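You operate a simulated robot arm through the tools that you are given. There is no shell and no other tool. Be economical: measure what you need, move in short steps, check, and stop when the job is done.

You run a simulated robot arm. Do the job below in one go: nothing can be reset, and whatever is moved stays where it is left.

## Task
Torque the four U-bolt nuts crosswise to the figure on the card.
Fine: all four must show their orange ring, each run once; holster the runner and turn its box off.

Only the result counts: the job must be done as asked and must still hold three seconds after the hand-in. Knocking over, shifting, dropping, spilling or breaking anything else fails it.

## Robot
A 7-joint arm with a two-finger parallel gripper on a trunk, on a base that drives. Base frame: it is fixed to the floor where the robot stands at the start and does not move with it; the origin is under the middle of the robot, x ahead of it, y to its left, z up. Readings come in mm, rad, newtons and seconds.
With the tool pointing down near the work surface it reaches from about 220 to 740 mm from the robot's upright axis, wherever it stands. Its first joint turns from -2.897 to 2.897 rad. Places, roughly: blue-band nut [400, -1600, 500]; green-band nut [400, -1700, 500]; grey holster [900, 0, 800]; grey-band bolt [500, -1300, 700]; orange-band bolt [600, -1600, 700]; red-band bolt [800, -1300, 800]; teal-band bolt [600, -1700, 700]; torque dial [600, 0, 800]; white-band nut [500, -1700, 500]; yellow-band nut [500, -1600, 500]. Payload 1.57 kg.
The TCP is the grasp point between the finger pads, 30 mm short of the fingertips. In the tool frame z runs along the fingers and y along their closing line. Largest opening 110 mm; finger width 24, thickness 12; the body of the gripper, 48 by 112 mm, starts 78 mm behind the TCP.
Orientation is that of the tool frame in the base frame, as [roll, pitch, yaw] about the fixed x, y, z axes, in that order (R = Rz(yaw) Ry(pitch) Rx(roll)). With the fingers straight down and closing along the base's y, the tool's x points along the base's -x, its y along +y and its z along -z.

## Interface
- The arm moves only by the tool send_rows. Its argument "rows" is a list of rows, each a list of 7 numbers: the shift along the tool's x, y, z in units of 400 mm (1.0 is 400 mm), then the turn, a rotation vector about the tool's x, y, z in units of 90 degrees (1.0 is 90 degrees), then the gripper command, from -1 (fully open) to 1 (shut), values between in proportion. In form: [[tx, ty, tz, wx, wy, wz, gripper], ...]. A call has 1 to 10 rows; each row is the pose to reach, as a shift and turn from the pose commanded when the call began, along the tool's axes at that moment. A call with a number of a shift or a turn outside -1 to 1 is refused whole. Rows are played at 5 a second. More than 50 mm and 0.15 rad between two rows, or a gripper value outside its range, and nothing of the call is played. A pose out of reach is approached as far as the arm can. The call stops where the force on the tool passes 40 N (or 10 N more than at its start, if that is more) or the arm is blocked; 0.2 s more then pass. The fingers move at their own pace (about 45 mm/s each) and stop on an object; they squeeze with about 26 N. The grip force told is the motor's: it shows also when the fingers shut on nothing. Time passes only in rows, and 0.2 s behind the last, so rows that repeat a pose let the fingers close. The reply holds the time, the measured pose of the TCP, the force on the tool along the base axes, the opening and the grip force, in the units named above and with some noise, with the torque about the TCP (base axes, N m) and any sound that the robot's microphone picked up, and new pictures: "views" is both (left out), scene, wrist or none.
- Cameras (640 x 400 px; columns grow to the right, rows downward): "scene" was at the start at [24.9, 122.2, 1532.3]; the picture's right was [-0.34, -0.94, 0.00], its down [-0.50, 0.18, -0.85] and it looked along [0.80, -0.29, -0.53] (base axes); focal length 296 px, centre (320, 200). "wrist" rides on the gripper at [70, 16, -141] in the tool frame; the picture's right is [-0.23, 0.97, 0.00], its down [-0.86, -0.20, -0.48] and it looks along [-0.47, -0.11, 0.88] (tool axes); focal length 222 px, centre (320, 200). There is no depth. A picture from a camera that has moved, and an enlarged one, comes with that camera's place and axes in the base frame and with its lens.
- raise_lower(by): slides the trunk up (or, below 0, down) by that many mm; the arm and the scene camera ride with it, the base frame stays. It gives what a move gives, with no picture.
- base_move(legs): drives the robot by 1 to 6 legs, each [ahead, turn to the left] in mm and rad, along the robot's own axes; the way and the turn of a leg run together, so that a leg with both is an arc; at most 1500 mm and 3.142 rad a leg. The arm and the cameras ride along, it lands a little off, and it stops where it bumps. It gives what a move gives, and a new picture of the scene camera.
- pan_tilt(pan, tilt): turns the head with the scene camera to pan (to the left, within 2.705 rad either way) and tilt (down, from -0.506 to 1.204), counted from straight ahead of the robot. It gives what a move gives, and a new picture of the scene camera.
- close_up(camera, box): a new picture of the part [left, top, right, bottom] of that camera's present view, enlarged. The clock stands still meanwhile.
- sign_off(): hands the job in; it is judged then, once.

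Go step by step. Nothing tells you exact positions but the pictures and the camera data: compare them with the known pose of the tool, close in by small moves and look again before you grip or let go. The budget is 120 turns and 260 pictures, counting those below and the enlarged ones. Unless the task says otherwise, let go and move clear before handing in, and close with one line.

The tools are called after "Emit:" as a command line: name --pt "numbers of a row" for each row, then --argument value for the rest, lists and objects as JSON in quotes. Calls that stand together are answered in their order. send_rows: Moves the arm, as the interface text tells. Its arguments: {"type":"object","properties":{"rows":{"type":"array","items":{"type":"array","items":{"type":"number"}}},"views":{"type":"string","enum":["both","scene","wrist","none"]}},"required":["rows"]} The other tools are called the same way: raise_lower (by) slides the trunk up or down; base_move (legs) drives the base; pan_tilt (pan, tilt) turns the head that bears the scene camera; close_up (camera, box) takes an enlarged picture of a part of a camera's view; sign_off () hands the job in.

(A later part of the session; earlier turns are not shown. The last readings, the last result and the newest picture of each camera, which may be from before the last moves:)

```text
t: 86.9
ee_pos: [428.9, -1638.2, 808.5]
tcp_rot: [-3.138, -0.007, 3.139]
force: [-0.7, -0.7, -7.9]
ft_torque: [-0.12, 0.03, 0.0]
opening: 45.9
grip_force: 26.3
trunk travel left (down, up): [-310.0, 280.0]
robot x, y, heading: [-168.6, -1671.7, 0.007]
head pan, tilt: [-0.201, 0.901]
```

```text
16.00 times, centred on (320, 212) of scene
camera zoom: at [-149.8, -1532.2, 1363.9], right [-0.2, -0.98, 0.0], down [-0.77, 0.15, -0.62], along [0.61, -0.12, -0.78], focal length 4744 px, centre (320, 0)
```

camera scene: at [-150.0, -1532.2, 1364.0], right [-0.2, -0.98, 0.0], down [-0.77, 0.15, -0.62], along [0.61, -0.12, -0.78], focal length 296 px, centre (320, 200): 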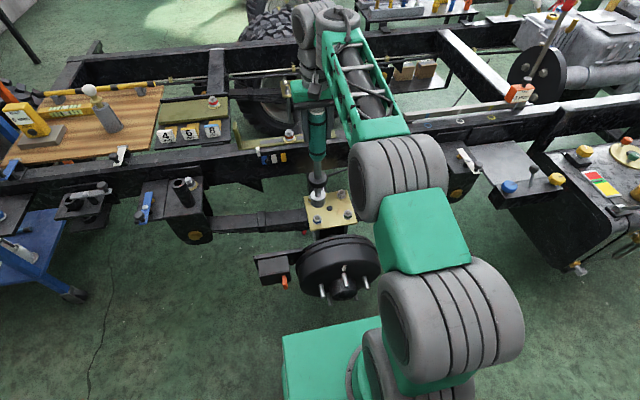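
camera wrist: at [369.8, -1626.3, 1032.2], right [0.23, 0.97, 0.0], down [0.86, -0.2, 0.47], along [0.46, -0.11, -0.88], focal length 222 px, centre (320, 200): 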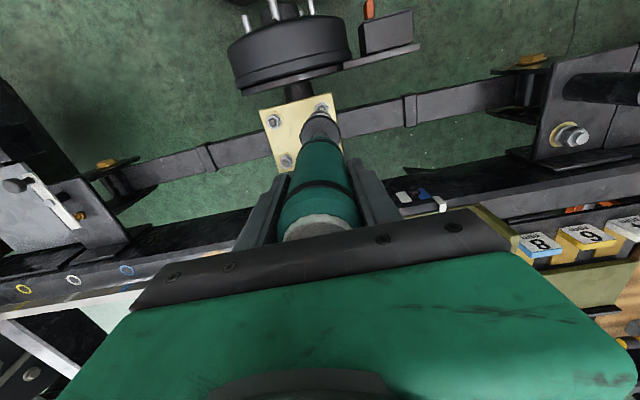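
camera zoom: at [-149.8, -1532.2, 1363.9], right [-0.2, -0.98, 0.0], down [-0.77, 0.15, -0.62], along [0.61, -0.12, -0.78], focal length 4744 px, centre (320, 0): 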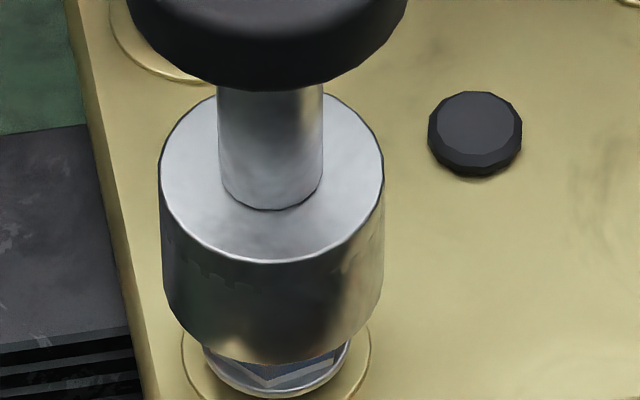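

The socket slides over the nut without force. Continue down.

Emit:
send_rows --pt "0 0 0.01 0 0 0 1" --pt "0 0 0.02 0 0 0 1" --pt "0 0 0.03 0 0 0 1" --pt "0 0 0.035 0 0 0 1" --views "none"

Emit:
close_up --camera "scene" --box '[300, 200, 340, 225]'

```text
t: 87.9
ee_pos: [428.6, -1636.9, 794.1]
tcp_rot: [-3.139, -0.007, 3.139]
force: [-0.3, 0.6, -7.8]
ft_torque: [0.17, 0.26, -0.01]
opening: 45.7
grip_force: 25.8
trunk travel left (down, up): [-310.0, 280.0]
robot x, y, heading: [-163.5, -1670.6, 0.003]
head pan, tilt: [-0.201, 0.901]
```

```text
16.00 times, centred on (320, 212) of scene
camera zoom: at [-149.8, -1532.2, 1363.9], right [-0.2, -0.98, 0.0], down [-0.77, 0.15, -0.62], along [0.61, -0.12, -0.78], focal length 4744 px, centre (320, 0)
```

zoom: 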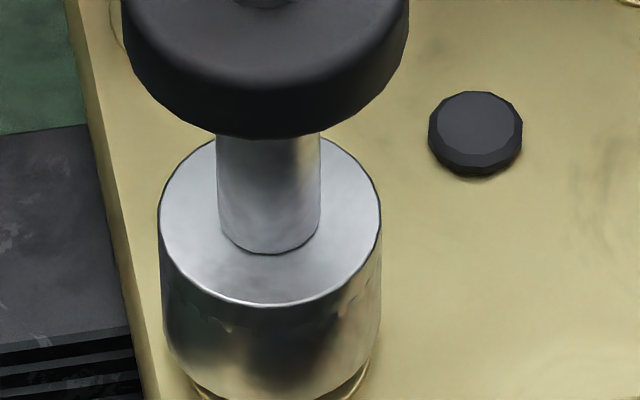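

Emit:
send_rows --pt "0 0 0.007 0 0 0 1" --pt "0 0 0.014 0 0 0 1" --pt "0 0 0.02 0 0 0 1" --pt "0 0 0.025 0 0 0 1" --views "none"

Emit:
close_up --camera "scene" --box '[300, 205, 340, 230]'

```text
t: 88.9
ee_pos: [429.3, -1637.7, 788.3]
tcp_rot: [-3.138, -0.001, 3.14]
force: [-3.1, -2.1, 8.2]
ft_torque: [-0.32, 0.63, 0.03]
opening: 45.7
grip_force: 25.9
trunk travel left (down, up): [-310.0, 280.0]
robot x, y, heading: [-163.5, -1671.2, 0.004]
head pan, tilt: [-0.201, 0.901]
```

```text
16.00 times, centred on (320, 218) of scene
camera zoom: at [-151.2, -1532.3, 1364.3], right [-0.2, -0.98, 0.0], down [-0.77, 0.15, -0.62], along [0.61, -0.12, -0.78], focal length 4744 px, centre (320, -80)
```

zoom: 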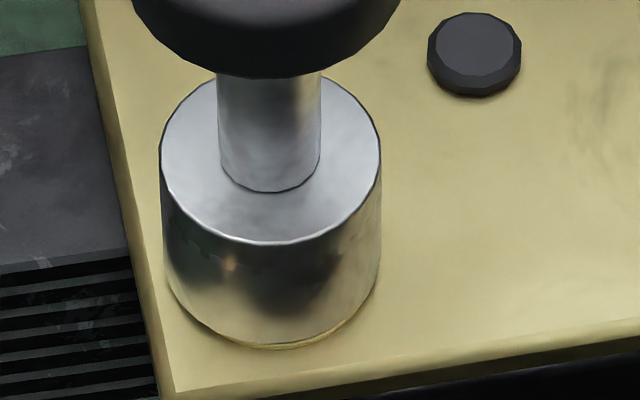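

Seated at the plate; press a bit harder and listen.

Emit:
send_rows --pt "0 0 0.005 0 0 0 1" --pt "0 0 0.01 0 0 0 1" --pt "0 0 0.01 0 0 0 1" --pt "0 0 0.01 0 0 0 1" --views "none"

Emit:
close_up --camera "scene" --box '[300, 205, 340, 230]'

```text
t: 89.9
ee_pos: [429.6, -1637.0, 783.3]
tcp_rot: [-3.138, -0.004, 3.14]
force: [0.5, 1.0, 15.6]
ft_torque: [0.59, -0.25, -0.01]
opening: 46.0
grip_force: 25.7
trunk travel left (down, up): [-310.0, 280.0]
robot x, y, heading: [-164.7, -1672.6, 0.002]
head pan, tilt: [-0.201, 0.901]
```

```text
16.00 times, centred on (320, 218) of scene
camera zoom: at [-151.6, -1532.3, 1364.0], right [-0.2, -0.98, 0.0], down [-0.77, 0.15, -0.62], along [0.61, -0.12, -0.78], focal length 4744 px, centre (320, -80)
```

zoom: 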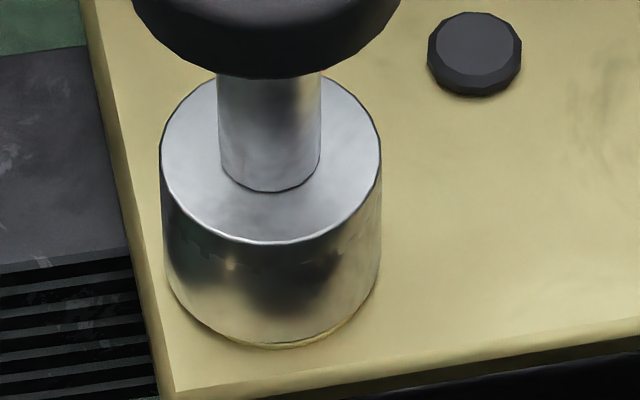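

The handle creeps in the grip at ~24 N; I keep pressing a few mm until the palm backs it or it runs.

Emit:
send_rows --pt "0 0 0.006 0 0 0 1" --pt "0 0 0.012 0 0 0 1" --pt "0 0 0.018 0 0 0 1" --pt "0 0 0.024 0 0 0 1" --pt "0 0 0.024 0 0 0 1" --views "both"

```text
t: 90.5
ee_pos: [431.0, -1637.9, 782.2]
tcp_rot: [-3.141, 0.004, 3.14]
force: [-4.5, -0.9, 13.4]
ft_torque: [-0.23, 0.71, 0.07]
opening: 45.7
grip_force: 25.3
trunk travel left (down, up): [-310.0, 280.0]
robot x, y, heading: [-168.0, -1673.0, 0.001]
head pan, tilt: [-0.201, 0.901]
stopped in row 3: the force on the tool passed its limit at 43 N (the readings are from after the stop); the commanded pose is now the measured one
camera scene: at [-152.0, -1532.3, 1363.7], right [-0.2, -0.98, 0.0], down [-0.77, 0.15, -0.62], along [0.61, -0.12, -0.78], focal length 296 px, centre (320, 200)
camera wrist: at [358.9, -1620.4, 923.1], right [0.23, 0.97, 0.0], down [0.85, -0.2, 0.48], along [0.47, -0.11, -0.88], focal length 222 px, centre (320, 200)
```

scene: 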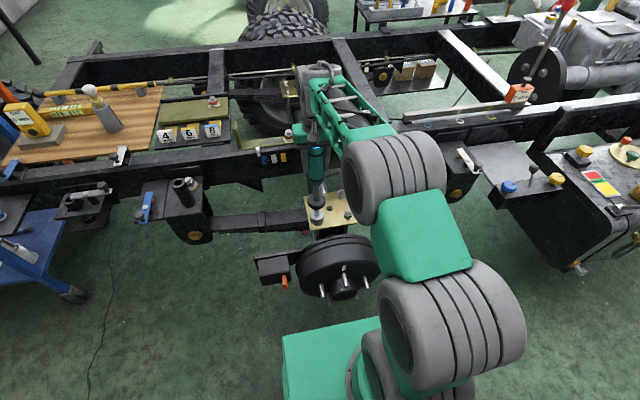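
wrist: 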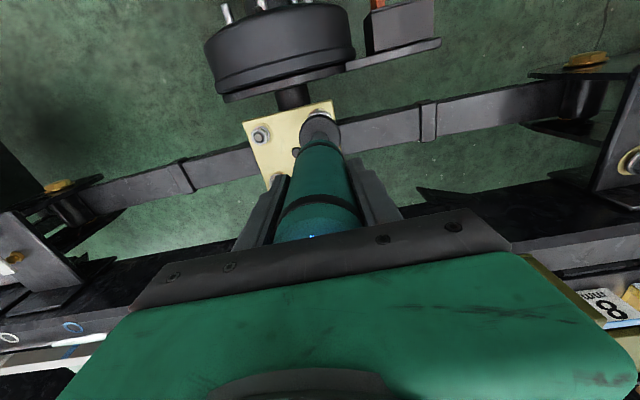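

Emit:
close_up --camera "wrist" --box '[250, 160, 390, 250]'

Emit:
close_up --camera "scene" --box '[280, 130, 360, 230]'

```text
4.44 times, centred on (320, 205) of wrist
camera zoom: at [358.9, -1620.4, 923.1], right [0.23, 0.97, 0.0], down [0.85, -0.2, 0.48], along [0.47, -0.11, -0.88], focal length 987 px, centre (320, 178)
```

zoom: 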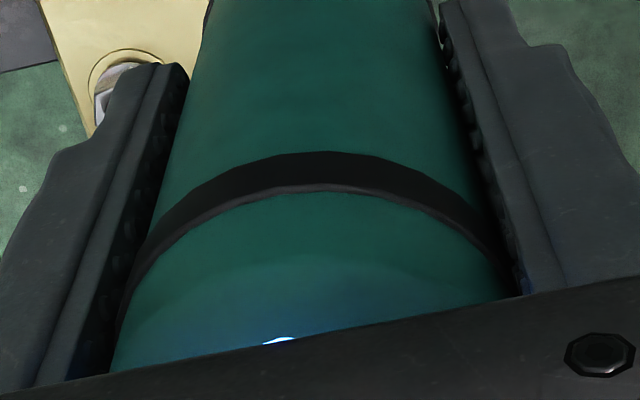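

```text
4.00 times, centred on (320, 180) of scene
camera zoom: at [-152.0, -1532.3, 1363.7], right [-0.2, -0.98, 0.0], down [-0.77, 0.15, -0.62], along [0.61, -0.12, -0.78], focal length 1186 px, centre (320, 280)
```

zoom: 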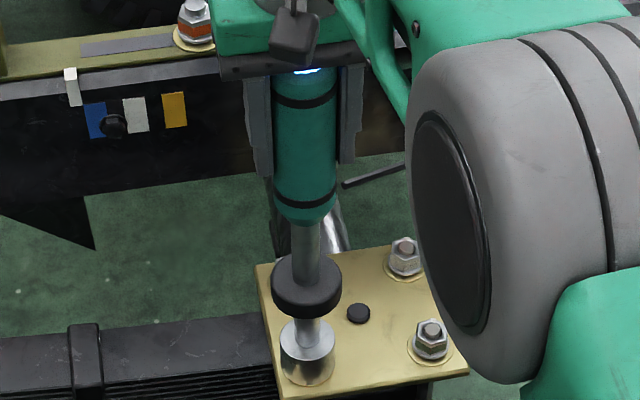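

The cap is lit: the runner is running. Hold the pressure and listen.

Emit:
send_rows --pt "0 0 0 0 0 0 1" --pt "0 0 0 0 0 0 1" --pt "0 0 0 0 0 0 1" --pt "0 0 0 0 0 0 1" --views "none"

Emit:
close_up --camera "scene" --box '[280, 130, 360, 230]'

```text
t: 91.5
ee_pos: [430.9, -1638.7, 781.7]
tcp_rot: [-3.14, 0.007, 3.139]
force: [-1.2, -0.4, 24.7]
ft_torque: [0.16, 0.07, -0.08]
opening: 45.5
grip_force: 26.0
trunk travel left (down, up): [-310.0, 280.0]
robot x, y, heading: [-168.8, -1673.1, 0.007]
head pan, tilt: [-0.201, 0.901]
```

```text
4.00 times, centred on (320, 180) of scene
camera zoom: at [-152.3, -1532.4, 1364.1], right [-0.2, -0.98, 0.0], down [-0.77, 0.15, -0.62], along [0.61, -0.12, -0.78], focal length 1186 px, centre (320, 280)
```

zoom: 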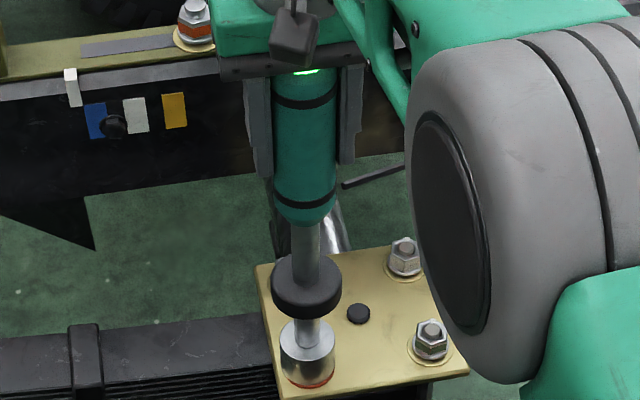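

Green light and an orange ring on the blue nut. Lift and move toward the diagonal (white) nut C, at about (522,-1748).

Emit:
send_rows --pt "0 0 -0.05 0 0 0 1" --pt "0 0 -0.1 0 0 0 1" --pt "0 0 -0.16 0 0 0 1" --pt "-0.06 -0.07 -0.16 0 0 0 1" --pt "-0.12 -0.14 -0.16 0 0 0 1" --pt "-0.18 -0.21 -0.16 0 0 0 1" --pt "-0.23 -0.277 -0.16 0 0 0 1" --views "none"

Emit:
close_up --camera "scene" --box '[290, 160, 370, 230]'

Emit:
close_up --camera "wrist" --box '[240, 60, 400, 180]'

```text
t: 93.1
ee_pos: [520.1, -1747.5, 841.3]
tcp_rot: [-3.14, 0.0, 3.14]
force: [-0.7, -0.3, -8.4]
ft_torque: [-0.12, 0.0, 0.01]
opening: 45.7
grip_force: 26.0
trunk travel left (down, up): [-310.0, 280.0]
robot x, y, heading: [-170.8, -1673.2, 0.006]
head pan, tilt: [-0.201, 0.901]
```

```text
5.71 times, centred on (330, 195) of scene
camera zoom: at [-149.7, -1532.2, 1363.9], right [-0.2, -0.98, 0.0], down [-0.77, 0.15, -0.62], along [0.61, -0.12, -0.78], focal length 1694 px, centre (263, 229)
```

zoom: 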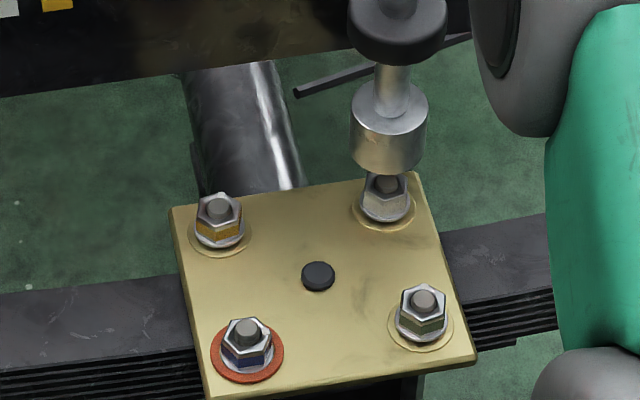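

```text
3.33 times, centred on (320, 120) of wrist
camera zoom: at [451.0, -1729.3, 983.2], right [0.23, 0.97, 0.0], down [0.85, -0.2, 0.48], along [0.47, -0.11, -0.88], focal length 740 px, centre (320, 467)
```

zoom: 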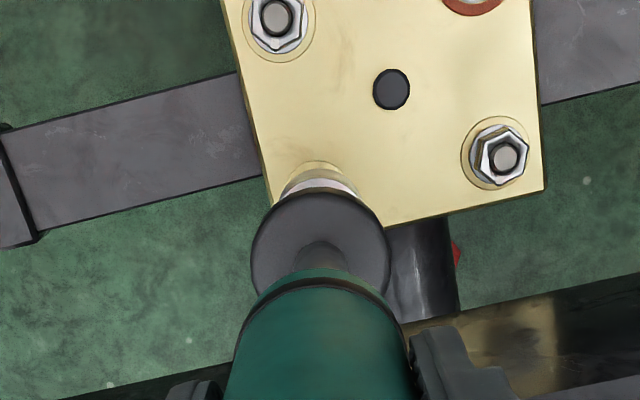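

Blue nut carries its orange ring. Pattern is 95×111 mm, so trim slightly and descend on the white nut C.

Emit:
send_rows --pt "-0.006 -0.003 0.03 0 0 0 1" --pt "-0.006 -0.003 0.06 0 0 0 1" --pt "-0.006 -0.003 0.08 0 0 0 1" --pt "-0.006 -0.003 0.09 0 0 0 1" --pt "-0.006 -0.003 0.1 0 0 0 1" --views "none"

Emit:
close_up --camera "scene" --box '[310, 170, 366, 205]'

```text
t: 94.3
ee_pos: [524.8, -1748.1, 803.0]
tcp_rot: [-3.139, 0.0, 3.137]
force: [-0.8, 0.8, -8.1]
ft_torque: [0.09, 0.21, 0.0]
opening: 45.8
grip_force: 26.0
trunk travel left (down, up): [-310.0, 280.0]
robot x, y, heading: [-160.9, -1673.5, -0.001]
head pan, tilt: [-0.201, 0.901]
```

```text
11.43 times, centred on (338, 188) of scene
camera zoom: at [-149.7, -1532.3, 1363.9], right [-0.2, -0.98, 0.0], down [-0.77, 0.15, -0.62], along [0.61, -0.12, -0.78], focal length 3388 px, centre (114, 343)
```

zoom: 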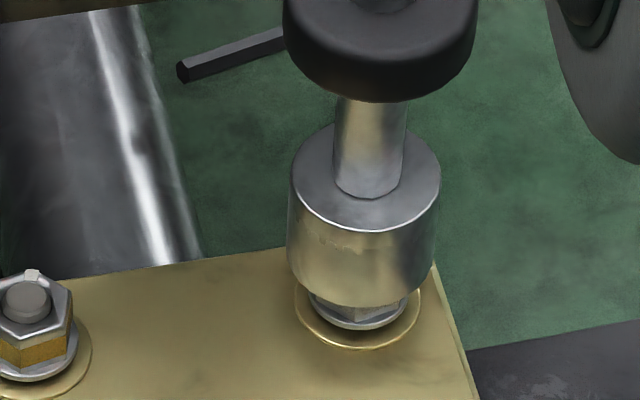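

Sliding on fine. Descend to seat and press.

Emit:
send_rows --pt "0 0 0.015 0 0 0 1" --pt "0 0 0.03 0 0 0 1" --pt "0 0 0.04 0 0 0 1" --pt "0 0 0.047 0 0 0 1" --views "none"

Emit:
close_up --camera "scene" --box '[300, 100, 380, 210]'

```text
t: 95.3
ee_pos: [525.9, -1749.9, 784.3]
tcp_rot: [-3.14, 0.001, 3.139]
force: [-0.9, 0.6, -8.3]
ft_torque: [-0.07, 0.51, 0.0]
opening: 45.9
grip_force: 25.7
trunk travel left (down, up): [-310.0, 280.0]
robot x, y, heading: [-162.2, -1672.4, 0.004]
head pan, tilt: [-0.201, 0.901]
```

```text
3.64 times, centred on (340, 155) of scene
camera zoom: at [-149.8, -1532.3, 1363.9], right [-0.2, -0.98, 0.0], down [-0.77, 0.15, -0.62], along [0.61, -0.12, -0.78], focal length 1078 px, centre (247, 364)
```

zoom: 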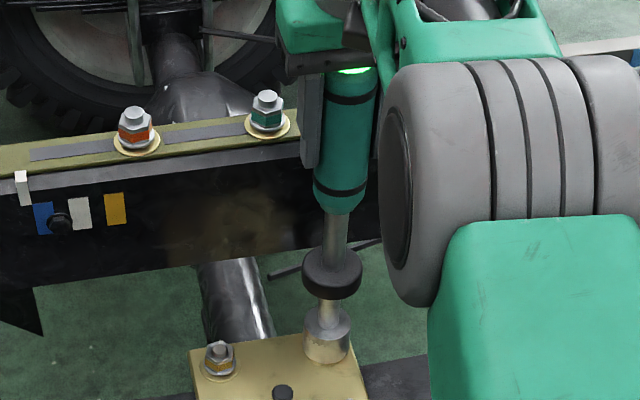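

Seated nearly; the lamp is still green from the first. Press.

Emit:
send_rows --pt "0 0 0.006 0 0 0 1" --pt "0 0 0.012 0 0 0 1" --pt "0 0 0.018 0 0 0 1" --pt "0 0 0.024 0 0 0 1" --views "none"

Emit:
close_up --camera "scene" --box '[300, 100, 380, 210]'

```text
t: 96.3
ee_pos: [524.2, -1751.2, 782.3]
tcp_rot: [-3.139, 0.012, 3.14]
force: [-0.7, 3.5, 29.0]
ft_torque: [1.25, -0.03, 0.02]
opening: 45.6
grip_force: 25.6
trunk travel left (down, up): [-310.0, 280.0]
robot x, y, heading: [-165.0, -1673.8, 0.002]
head pan, tilt: [-0.201, 0.901]
```

```text
3.64 times, centred on (340, 155) of scene
camera zoom: at [-152.9, -1531.9, 1364.4], right [-0.2, -0.98, 0.0], down [-0.77, 0.15, -0.62], along [0.61, -0.12, -0.78], focal length 1078 px, centre (247, 364)
```

zoom: 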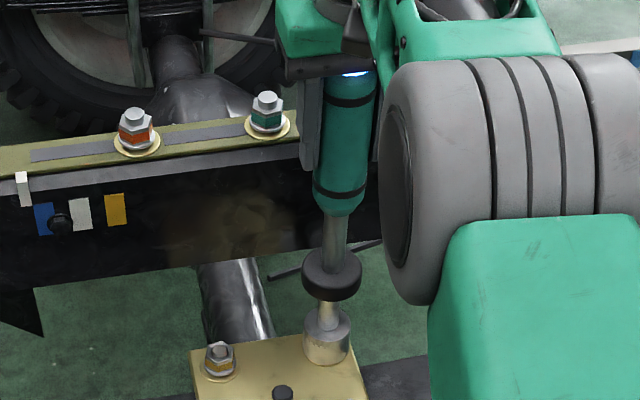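

Blue-white light: running. Hold until green.

Emit:
send_rows --pt "0 0 0 0 0 0 1" --pt "0 0 0 0 0 0 1" --pt "0 0 0 0 0 0 1" --pt "0 0 0 0 0 0 1" --views "none"

Emit:
close_up --camera "scene" --box '[300, 100, 380, 210]'

```text
t: 97.0
ee_pos: [524.8, -1749.1, 782.7]
tcp_rot: [-3.138, 0.015, -3.142]
force: [-3.3, 1.0, 11.6]
ft_torque: [0.65, 0.82, 0.04]
opening: 45.8
grip_force: 25.9
trunk travel left (down, up): [-310.0, 280.0]
robot x, y, heading: [-162.9, -1671.8, 0.004]
head pan, tilt: [-0.201, 0.901]
stopped in row 3: the force on the tool passed its limit at 40 N (the readings are from after the stop); the commanded pose is now the measured one
```

```text
3.64 times, centred on (340, 155) of scene
camera zoom: at [-152.1, -1532.0, 1363.4], right [-0.2, -0.98, 0.0], down [-0.77, 0.15, -0.62], along [0.61, -0.12, -0.78], focal length 1078 px, centre (247, 364)
```

zoom: 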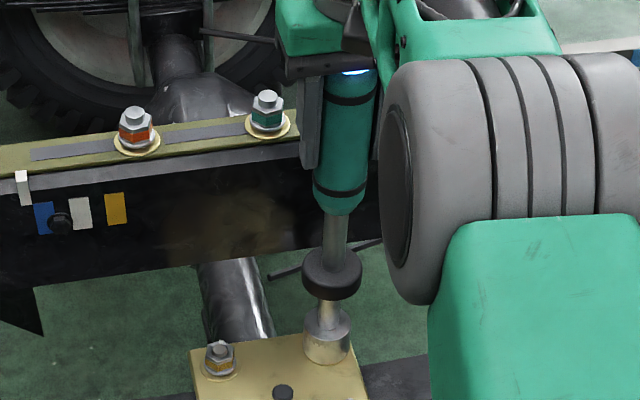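

Still running; hold further.

Emit:
send_rows --pt "0 0 0 0 0 0 1" --pt "0 0 0 0 0 0 1" --pt "0 0 0 0 0 0 1" --views "none"

Emit:
close_up --camera "scene" --box '[300, 100, 380, 210]'

```text
t: 97.8
ee_pos: [525.6, -1750.5, 781.1]
tcp_rot: [-3.137, 0.015, 3.141]
force: [-3.8, 3.2, 20.4]
ft_torque: [1.08, 0.71, 0.06]
opening: 45.5
grip_force: 26.0
trunk travel left (down, up): [-310.0, 280.0]
robot x, y, heading: [-161.6, -1670.0, -0.003]
head pan, tilt: [-0.201, 0.901]
```

```text
3.64 times, centred on (340, 155) of scene
camera zoom: at [-152.4, -1531.9, 1364.0], right [-0.2, -0.98, 0.0], down [-0.77, 0.15, -0.62], along [0.61, -0.12, -0.78], focal length 1078 px, centre (247, 364)
```

zoom: 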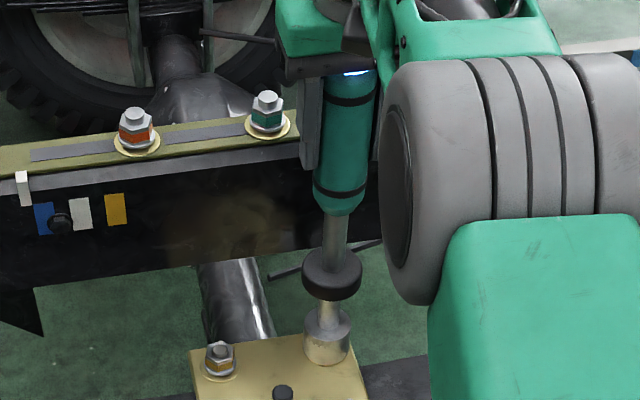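

Emit:
send_rows --pt "0 0 0.003 0 0 0 1" --pt "0 0 0.003 0 0 0 1" --pt "0 0 0.003 0 0 0 1" --pt "0 0 0.003 0 0 0 1" --views "none"

Emit:
close_up --camera "scene" --box '[300, 100, 380, 210]'

```text
t: 98.8
ee_pos: [524.3, -1750.2, 781.8]
tcp_rot: [-3.139, 0.014, 3.14]
force: [-4.3, 4.3, 35.3]
ft_torque: [1.43, 1.0, 0.07]
opening: 45.5
grip_force: 26.0
trunk travel left (down, up): [-310.0, 280.0]
robot x, y, heading: [-161.6, -1670.1, 0.0]
head pan, tilt: [-0.201, 0.901]
```

```text
3.64 times, centred on (340, 155) of scene
camera zoom: at [-153.8, -1531.7, 1364.1], right [-0.2, -0.98, 0.0], down [-0.77, 0.15, -0.62], along [0.61, -0.12, -0.78], focal length 1078 px, centre (247, 364)
```

zoom: 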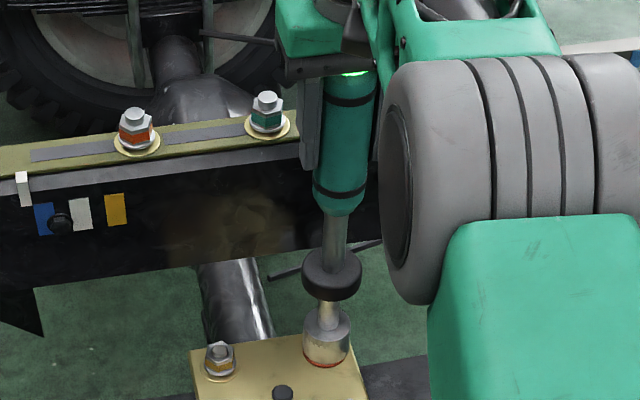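

White nut done (green lamp, orange ring). Lift, level the tilt, and go over the green nut B.

Emit:
send_rows --pt "0 0 -0.05 0 0 0 1" --pt "0 0 -0.1 0 0.005 0 1" --pt "0 0 -0.15 0 0.009 0 1" --pt "0.08 0 -0.15 0 0.009 0 1" --pt "0.16 0 -0.15 0 0.009 0 1" --pt "0.237 -0.001 -0.15 0 0.009 0 1" --pt "0.237 -0.001 -0.15 0 0.009 0 1" --views "none"

Emit:
close_up --camera "scene" --box '[290, 160, 370, 230]'

Emit:
close_up --camera "wrist" --box '[240, 60, 400, 180]'

```text
t: 100.4
ee_pos: [431.0, -1747.7, 839.7]
tcp_rot: [-3.138, -0.005, 3.141]
force: [0.2, -0.8, -7.9]
ft_torque: [0.03, 0.0, -0.03]
opening: 45.6
grip_force: 26.1
trunk travel left (down, up): [-310.0, 280.0]
robot x, y, heading: [-161.5, -1672.4, 0.001]
head pan, tilt: [-0.201, 0.901]
```

```text
5.71 times, centred on (330, 195) of scene
camera zoom: at [-150.0, -1532.3, 1363.9], right [-0.2, -0.98, 0.0], down [-0.77, 0.15, -0.62], along [0.61, -0.12, -0.78], focal length 1694 px, centre (263, 229)
```

zoom: 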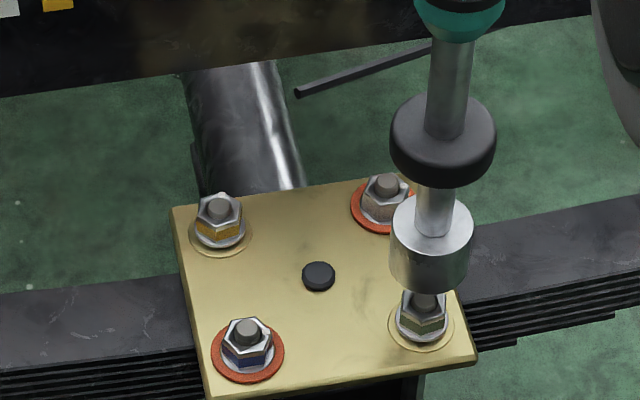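

```text
3.33 times, centred on (320, 120) of wrist
camera zoom: at [361.4, -1731.1, 981.3], right [0.23, 0.97, 0.0], down [0.86, -0.2, 0.48], along [0.46, -0.11, -0.88], focal length 740 px, centre (320, 467)
```

zoom: 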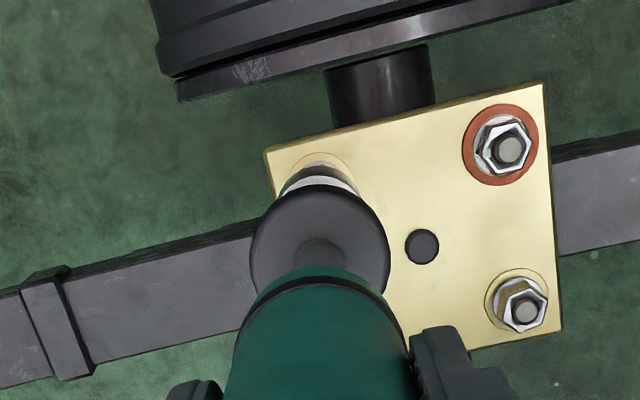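

Aligned. Descend on the green nut.

Emit:
send_rows --pt "0 0 0.03 0 0 0 1" --pt "0 0 0.06 0 0 0 1" --pt "0 0 0.08 0 0 0 1" --pt "0 0 0.09 0 0 0 1" --pt "0 0 0.1 0 0 0 1" --views "none"

Emit:
close_up --camera "scene" --box '[320, 190, 376, 225]'

```text
t: 101.6
ee_pos: [430.5, -1749.2, 797.0]
tcp_rot: [-3.136, -0.006, 3.14]
force: [-0.1, 0.5, -8.9]
ft_torque: [-0.16, 0.3, 0.02]
opening: 45.8
grip_force: 25.8
trunk travel left (down, up): [-310.0, 280.0]
robot x, y, heading: [-164.7, -1674.7, 0.002]
head pan, tilt: [-0.201, 0.901]
```

```text
11.43 times, centred on (348, 208) of scene
camera zoom: at [-149.8, -1532.2, 1363.9], right [-0.2, -0.98, 0.0], down [-0.77, 0.15, -0.62], along [0.61, -0.12, -0.78], focal length 3388 px, centre (0, 114)
```

zoom: 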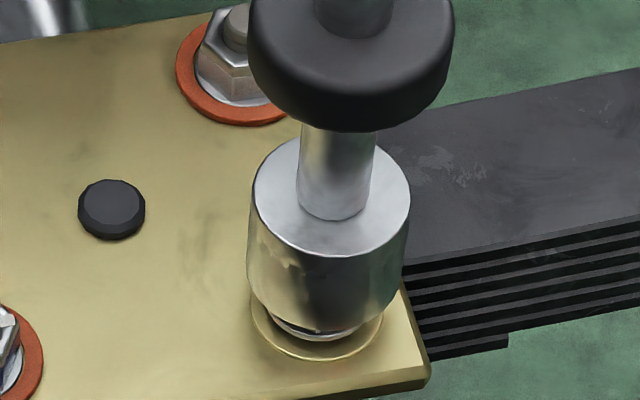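

Emit:
send_rows --pt "0 0 0.015 0 0 0 1" --pt "0 0 0.03 0 0 0 1" --pt "0 0 0.038 0 0 0 1" --pt "0 0 0.045 0 0 0 1" --pt "0 0 0.051 0 0 0 1" --pt "0 0 0.055 0 0 0 1" --pt "0 0 0.055 0 0 0 1" --pt "0 0 0.055 0 0 0 1" --views "none"

Emit:
close_up --camera "scene" --box '[300, 120, 380, 230]'

```text
t: 103.3
ee_pos: [432.4, -1750.0, 782.2]
tcp_rot: [-3.137, 0.009, -3.142]
force: [-3.1, 2.9, 12.6]
ft_torque: [0.76, 0.82, -0.03]
opening: 45.5
grip_force: 26.0
trunk travel left (down, up): [-310.0, 280.0]
robot x, y, heading: [-166.4, -1674.2, 0.006]
head pan, tilt: [-0.201, 0.901]
stopped in row 8: the force on the tool passed its limit at 41 N (the readings are from after the stop); the commanded pose is now the measured one
```

```text
3.64 times, centred on (340, 175) of scene
camera zoom: at [-152.1, -1531.8, 1363.6], right [-0.2, -0.98, 0.0], down [-0.77, 0.15, -0.62], along [0.61, -0.12, -0.78], focal length 1078 px, centre (247, 291)
```

zoom: 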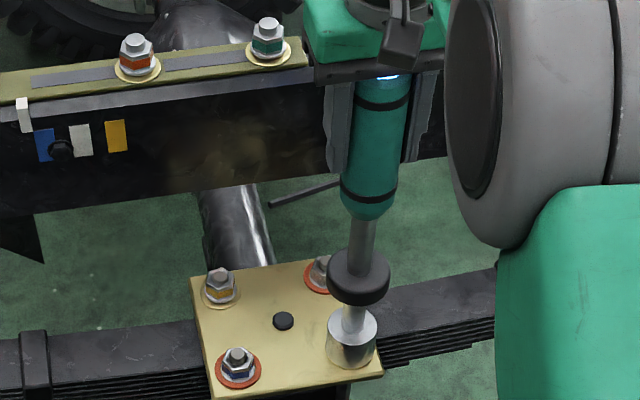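

Running; keep light extra pressure.

Emit:
send_rows --pt "0 0 0.003 0 0 0 1" --pt "0 0 0.003 0 0 0 1" --pt "0 0 0.003 0 0 0 1" --pt "0 0 0.003 0 0 0 1" --pt "0 0 0.003 0 0 0 1" --views "none"

Emit:
close_up --camera "scene" --box '[300, 120, 380, 230]'

```text
t: 104.5
ee_pos: [432.8, -1750.9, 782.6]
tcp_rot: [-3.136, 0.012, 3.141]
force: [-1.4, 7.7, 32.9]
ft_torque: [2.07, 0.17, 0.03]
opening: 45.6
grip_force: 25.9
trunk travel left (down, up): [-310.0, 280.0]
robot x, y, heading: [-164.5, -1670.6, 0.004]
head pan, tilt: [-0.201, 0.901]
```

```text
3.64 times, centred on (340, 175) of scene
camera zoom: at [-153.1, -1531.4, 1364.1], right [-0.2, -0.98, 0.0], down [-0.77, 0.15, -0.62], along [0.61, -0.12, -0.78], focal length 1078 px, centre (247, 291)
```

zoom: 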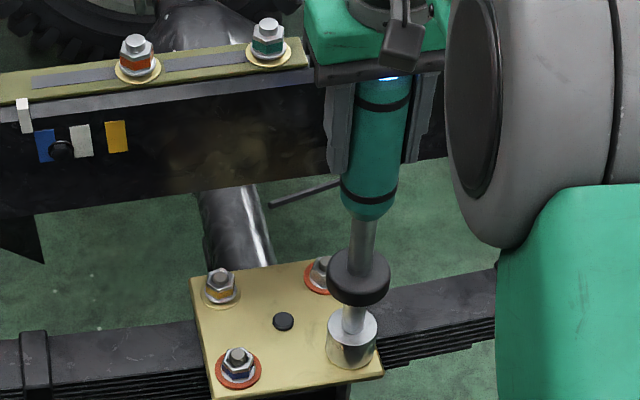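

Emit:
send_rows --pt "0 0 0 0 0 0 1" --pt "0 0 0 0 0 0 1" --pt "0 0 0 0 0 0 1" --pt "0 0 0 0 0 0 1" --views "none"

Emit:
close_up --camera "scene" --box '[300, 120, 380, 230]'

```text
t: 105.5
ee_pos: [432.2, -1748.9, 782.1]
tcp_rot: [-3.137, 0.011, 3.141]
force: [0.4, 7.0, 36.6]
ft_torque: [2.04, -0.45, -0.09]
opening: 45.7
grip_force: 26.0
trunk travel left (down, up): [-310.0, 280.0]
robot x, y, heading: [-163.7, -1672.2, 0.004]
head pan, tilt: [-0.201, 0.901]
```

```text
3.64 times, centred on (340, 175) of scene
camera zoom: at [-153.3, -1531.3, 1364.0], right [-0.2, -0.98, 0.0], down [-0.77, 0.15, -0.62], along [0.61, -0.12, -0.78], focal length 1078 px, centre (247, 291)
```

zoom: 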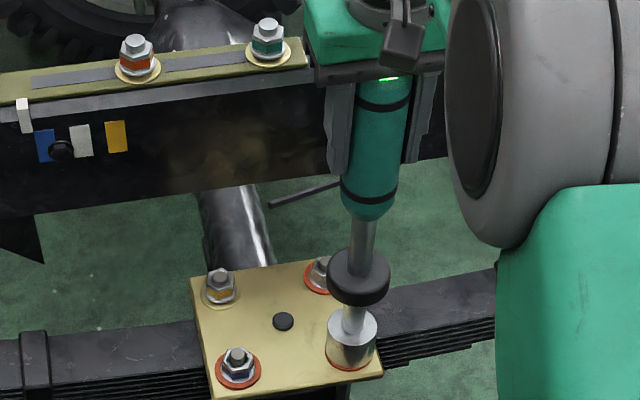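

Green nut done. Lift and go diagonally to the yellow nut D.

Emit:
send_rows --pt "0 0 -0.05 0 0 0 1" --pt "0 0 -0.1 0 0.004 0 1" --pt "0 0 -0.15 0 0.0065 0 1" --pt "-0.06 0.07 -0.15 0 0.0065 0 1" --pt "-0.12 0.14 -0.15 0 0.0065 0 1" --pt "-0.18 0.21 -0.15 0 0.0065 0 1" --pt "-0.2325 0.279 -0.15 0 0.0065 0 1" --pt "-0.2325 0.279 -0.15 0 0.0065 0 1" --views "none"

Emit:
close_up --camera "scene" --box '[290, 160, 370, 230]'

Emit:
close_up --camera "wrist" --box '[240, 60, 400, 180]'

```text
t: 107.3
ee_pos: [526.8, -1639.4, 838.1]
tcp_rot: [-3.137, -0.005, 3.14]
force: [0.2, -0.9, -9.5]
ft_torque: [-0.11, 0.0, 0.01]
opening: 45.6
grip_force: 25.9
trunk travel left (down, up): [-310.0, 280.0]
robot x, y, heading: [-165.7, -1668.9, 0.003]
head pan, tilt: [-0.201, 0.901]
```

```text
5.71 times, centred on (330, 195) of scene
camera zoom: at [-149.6, -1531.8, 1363.9], right [-0.2, -0.98, 0.0], down [-0.77, 0.15, -0.62], along [0.61, -0.12, -0.78], focal length 1694 px, centre (263, 229)
```

zoom: 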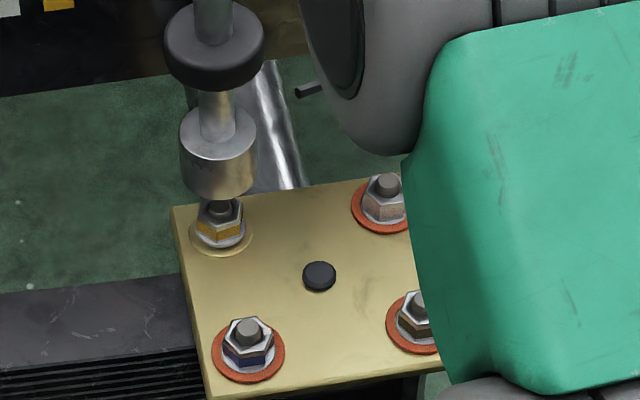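

```text
3.33 times, centred on (320, 120) of wrist
camera zoom: at [457.7, -1621.1, 979.6], right [0.23, 0.97, -0.01], down [0.86, -0.2, 0.47], along [0.46, -0.11, -0.88], focal length 740 px, centre (320, 467)
```

zoom: 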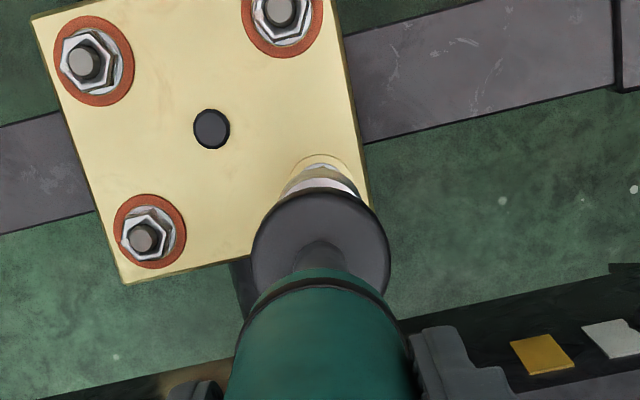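

Aligned; trim 1.5 mm and descend.

Emit:
send_rows --pt "0.004 0.002 0.03 0 0 0 1" --pt "0.004 0.002 0.06 0 0 0 1" --pt "0.004 0.002 0.08 0 0 0 1" --pt "0.004 0.002 0.09 0 0 0 1" --pt "0.004 0.002 0.1 0 0 0 1" --views "none"

Emit:
close_up --camera "scene" --box '[290, 175, 346, 210]'

```text
t: 108.5
ee_pos: [522.9, -1638.3, 798.3]
tcp_rot: [-3.136, -0.004, 3.139]
force: [-0.2, 0.0, -8.5]
ft_torque: [0.16, 0.02, 0.04]
opening: 45.7
grip_force: 25.8
trunk travel left (down, up): [-310.0, 280.0]
robot x, y, heading: [-162.5, -1676.5, 0.003]
head pan, tilt: [-0.201, 0.901]
```

```text
11.43 times, centred on (318, 192) of scene
camera zoom: at [-149.7, -1532.0, 1363.9], right [-0.2, -0.98, 0.0], down [-0.77, 0.15, -0.62], along [0.61, -0.12, -0.78], focal length 3388 px, centre (343, 286)
```

zoom: 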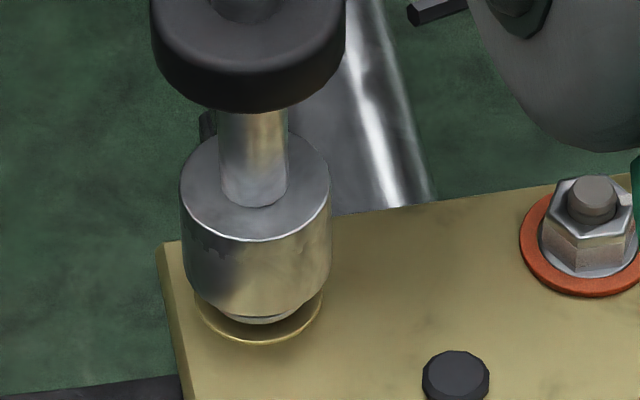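

Emit:
send_rows --pt "0 0 0.015 0 0 0 1" --pt "0 0 0.03 0 0 0 1" --pt "0 0 0.038 0 0 0 1" --pt "0 0 0.045 0 0 0 1" --pt "0 0 0.05 0 0 0 1" --pt "0 0 0.052 0 0 0 1" --pt "0 0 0.052 0 0 0 1" --pt "0 0 0.052 0 0 0 1" --pt "0 0 0.052 0 0 0 1" --views "none"

Emit:
close_up --camera "scene" --box '[270, 100, 350, 210]'

```text
t: 110.5
ee_pos: [522.8, -1638.1, 781.3]
tcp_rot: [-3.136, 0.002, 3.14]
force: [2.7, -0.3, 31.0]
ft_torque: [0.51, -0.65, 0.01]
opening: 45.4
grip_force: 26.3
trunk travel left (down, up): [-310.0, 280.0]
robot x, y, heading: [-165.8, -1672.3, 0.005]
head pan, tilt: [-0.201, 0.901]
```

```text
3.64 times, centred on (310, 155) of scene
camera zoom: at [-153.0, -1532.3, 1364.2], right [-0.2, -0.98, 0.0], down [-0.77, 0.15, -0.62], along [0.61, -0.12, -0.78], focal length 1078 px, centre (356, 364)
```

zoom: 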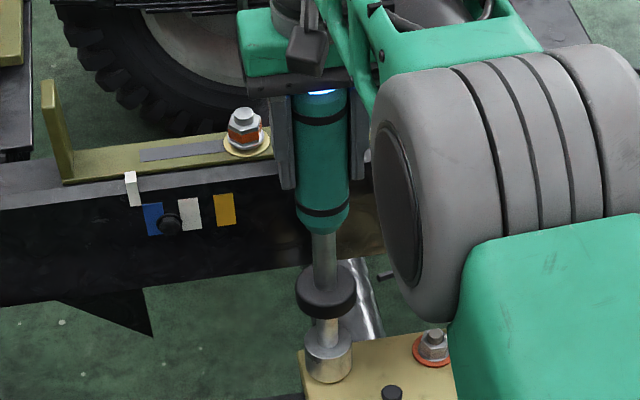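

Emit:
send_rows --pt "0 0 0 0 0 0 1" --pt "0 0 0 0 0 0 1" --pt "0 0 0 0 0 0 1" --pt "0 0 0 0 0 0 1" --pt "0 0 0 0 0 0 1" --views "none"

Emit:
close_up --camera "scene" --box '[270, 100, 350, 210]'

```text
t: 111.8
ee_pos: [523.8, -1638.6, 782.0]
tcp_rot: [-3.139, 0.004, 3.139]
force: [2.3, -0.3, 34.3]
ft_torque: [0.61, -0.46, -0.05]
opening: 45.8
grip_force: 26.3
trunk travel left (down, up): [-310.0, 280.0]
robot x, y, heading: [-165.6, -1674.7, 0.006]
head pan, tilt: [-0.201, 0.901]
```

```text
3.64 times, centred on (310, 155) of scene
camera zoom: at [-153.4, -1532.3, 1364.1], right [-0.2, -0.98, 0.0], down [-0.77, 0.15, -0.62], along [0.61, -0.12, -0.78], focal length 1078 px, centre (356, 364)
```

zoom: 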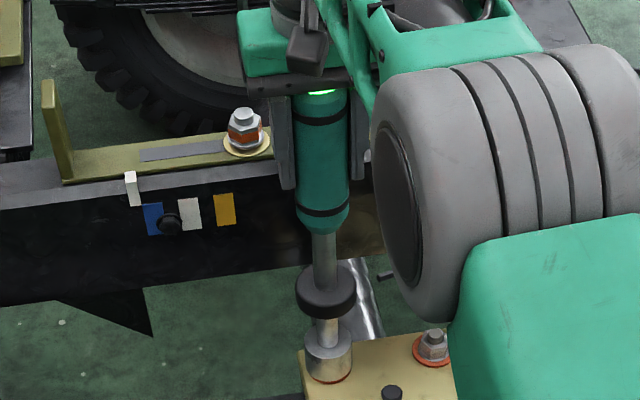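

All four run. Lift straight up and retract the arm to the carry pose.

Emit:
send_rows --pt "0 0 -0.06 0 0 0 1" --pt "0 0 -0.17 0 0 0 1" --pt "0 0 -0.28 0 0 0 1" --pt "0 0 -0.39 0 0 0 1" --pt "0.11 0.015 -0.46 0 0 0 1" --pt "0.23 0.03 -0.46 0 0 0 1" --pt "0.35 0.045 -0.46 0 0 0 1" --pt "0.47 0.06 -0.46 0 0 0 1" --pt "0.59 0.075 -0.46 0 0 0 1" --pt "0.7 0.09 -0.46 0 0 0 1" --views "none"

Emit:
close_up --camera "scene" --box '[270, 140, 390, 240]'

Emit:
raise_lower --by 280

Emit:
close_up --camera "scene" --box '[270, 200, 390, 300]'

```text
refused: row 5 steps farther than a row can; nothing moved
```

```text
4.00 times, centred on (330, 190) of scene
camera zoom: at [-153.4, -1532.3, 1364.1], right [-0.2, -0.98, 0.0], down [-0.77, 0.15, -0.62], along [0.61, -0.12, -0.78], focal length 1186 px, centre (280, 240)
```

zoom: 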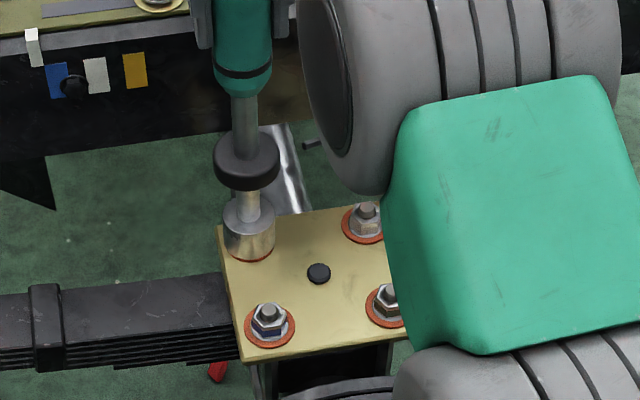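

```text
t: 114.6
ee_pos: [525.1, -1638.1, 1057.8]
tcp_rot: [-3.137, -0.006, 3.139]
force: [0.3, 1.1, -8.8]
ft_torque: [0.07, 0.08, 0.0]
opening: 45.2
grip_force: 25.7
trunk travel left (down, up): [-590.0, 0.0]
robot x, y, heading: [-165.4, -1673.7, 0.007]
head pan, tilt: [-0.201, 0.901]
```

```text
4.00 times, centred on (330, 250) of scene
camera zoom: at [-149.5, -1531.9, 1643.9], right [-0.2, -0.98, 0.0], down [-0.77, 0.15, -0.62], along [0.61, -0.12, -0.78], focal length 1186 px, centre (280, 0)
```

zoom: 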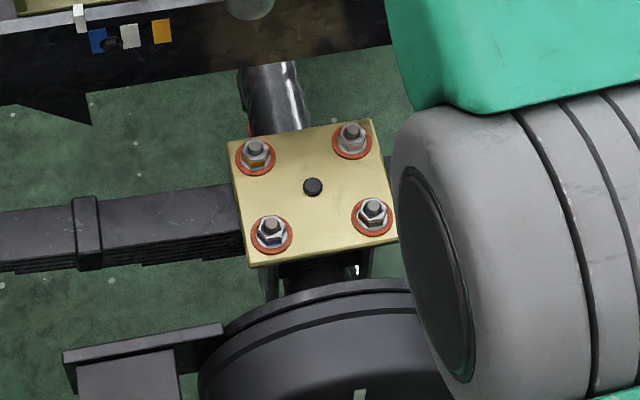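

All four nuts show orange rings; the trunk lifted the runner clear. Now raise and retract the arm.

Emit:
send_rows --pt "0 0 -0.12 0 0 0 1" --pt "0 0 -0.24 0 0 0 1" --pt "0.06 0.01 -0.34 0 0 0 1" --pt "0.12 0.02 -0.44 0 0 0 1" --pt "0.22 0.03 -0.48 0 0 0 1" --pt "0.34 0.045 -0.48 0 0 0 1" --pt "0.46 0.06 -0.48 0 0 0 1" --pt "0.58 0.075 -0.48 0 0 0 1" --pt "0.7 0.09 -0.48 0 0 0 1" --views "scene"

```text
t: 116.6
ee_pos: [244.9, -1600.2, 1246.6]
tcp_rot: [-3.135, -0.005, 3.14]
force: [-0.1, -0.5, -8.3]
ft_torque: [-0.11, 0.03, -0.01]
opening: 44.9
grip_force: 26.1
trunk travel left (down, up): [-590.0, 0.0]
robot x, y, heading: [-165.2, -1668.7, 0.003]
head pan, tilt: [-0.201, 0.901]
camera scene: at [-151.2, -1532.0, 1643.9], right [-0.2, -0.98, 0.0], down [-0.77, 0.15, -0.62], along [0.61, -0.12, -0.78], focal length 296 px, centre (320, 200)
```

scene: 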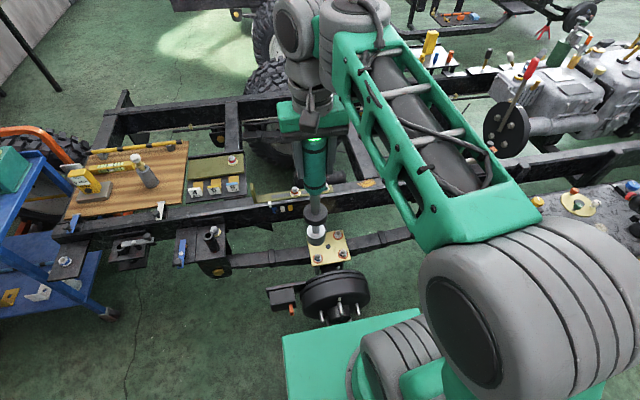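

Drive back the same way to the cart.

Emit:
base_move --legs '[[-50, 0], [0, 1.57], [1450, 0], [108, 0], [0, -1.57]]'

Emit:
pan_tilt --pan 0.0 --tilt 0.8

```text
t: 132.7
ee_pos: [232.5, -44.7, 1247.2]
tcp_rot: [-3.137, -0.005, 3.122]
force: [0.6, 0.1, -9.0]
ft_torque: [0.01, 0.05, -0.01]
opening: 45.0
grip_force: 25.8
trunk travel left (down, up): [-590.0, 0.0]
robot x, y, heading: [-181.1, -113.8, -0.012]
head pan, tilt: [-0.201, 0.901]
camera scene: at [-163.9, 29.9, 1643.9], right [-0.21, -0.98, 0.0], down [-0.77, 0.17, -0.62], along [0.61, -0.13, -0.78], focal length 296 px, centre (320, 200)
```

scene: 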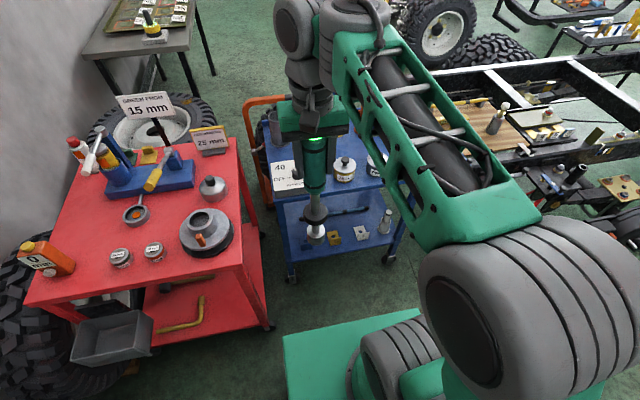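

```text
t: 133.4
ee_pos: [232.3, -44.9, 1246.5]
tcp_rot: [-3.137, -0.005, 3.124]
force: [0.2, -0.2, -9.1]
ft_torque: [0.0, 0.02, 0.0]
opening: 45.0
grip_force: 26.6
trunk travel left (down, up): [-590.0, 0.0]
robot x, y, heading: [-182.6, -106.8, -0.014]
head pan, tilt: [0.0, 0.799]
camera scene: at [-157.1, 44.9, 1651.8], right [-0.01, -1.0, 0.0], down [-0.72, 0.01, -0.7], along [0.7, -0.01, -0.72], focal length 296 px, centre (320, 200)
```

scene: 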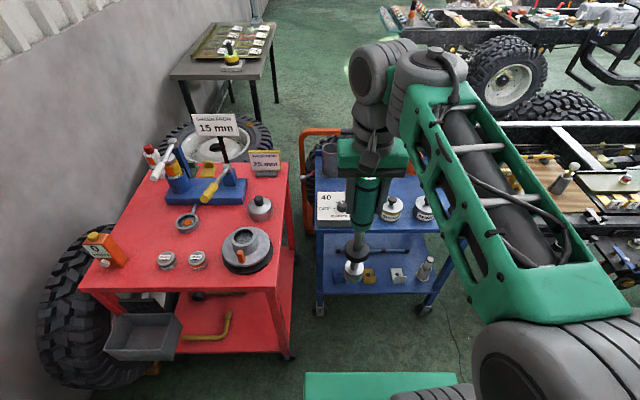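

Emit:
base_move --legs '[[0, 0.013], [400, 0]]'

Emit:
close_up --camera "scene" --box '[300, 110, 420, 290]'

```text
t: 136.2
ee_pos: [625.9, -34.4, 1246.6]
tcp_rot: [-3.136, -0.006, -3.137]
force: [0.1, 0.1, -8.7]
ft_torque: [0.0, 0.03, -0.01]
opening: 45.1
grip_force: 25.8
trunk travel left (down, up): [-590.0, 0.0]
robot x, y, heading: [214.8, -106.5, 0.011]
head pan, tilt: [0.0, 0.799]
camera scene: at [235.9, 47.4, 1651.8], right [0.01, -1.0, 0.0], down [-0.72, -0.01, -0.7], along [0.7, 0.01, -0.72], focal length 296 px, centre (320, 200)
```

scene: 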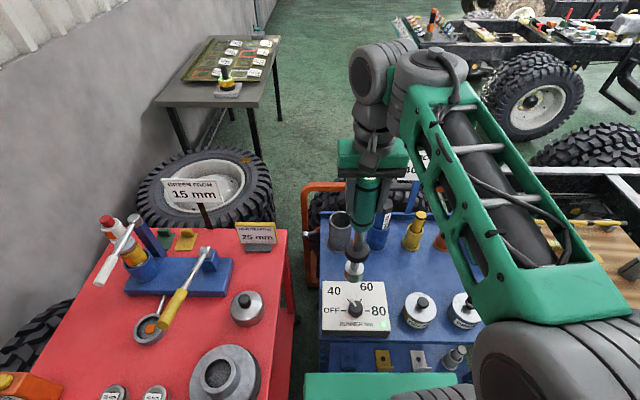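

```text
2.22 times, centred on (360, 200) of scene
camera zoom: at [235.9, 47.4, 1651.8], right [0.01, -1.0, 0.0], down [-0.72, -0.01, -0.7], along [0.7, 0.01, -0.72], focal length 659 px, centre (231, 200)
```

zoom: 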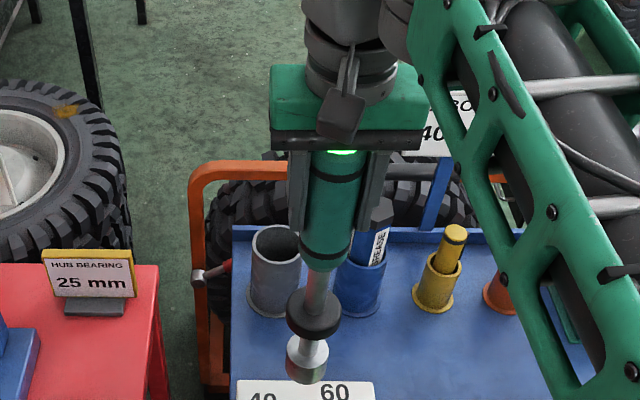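

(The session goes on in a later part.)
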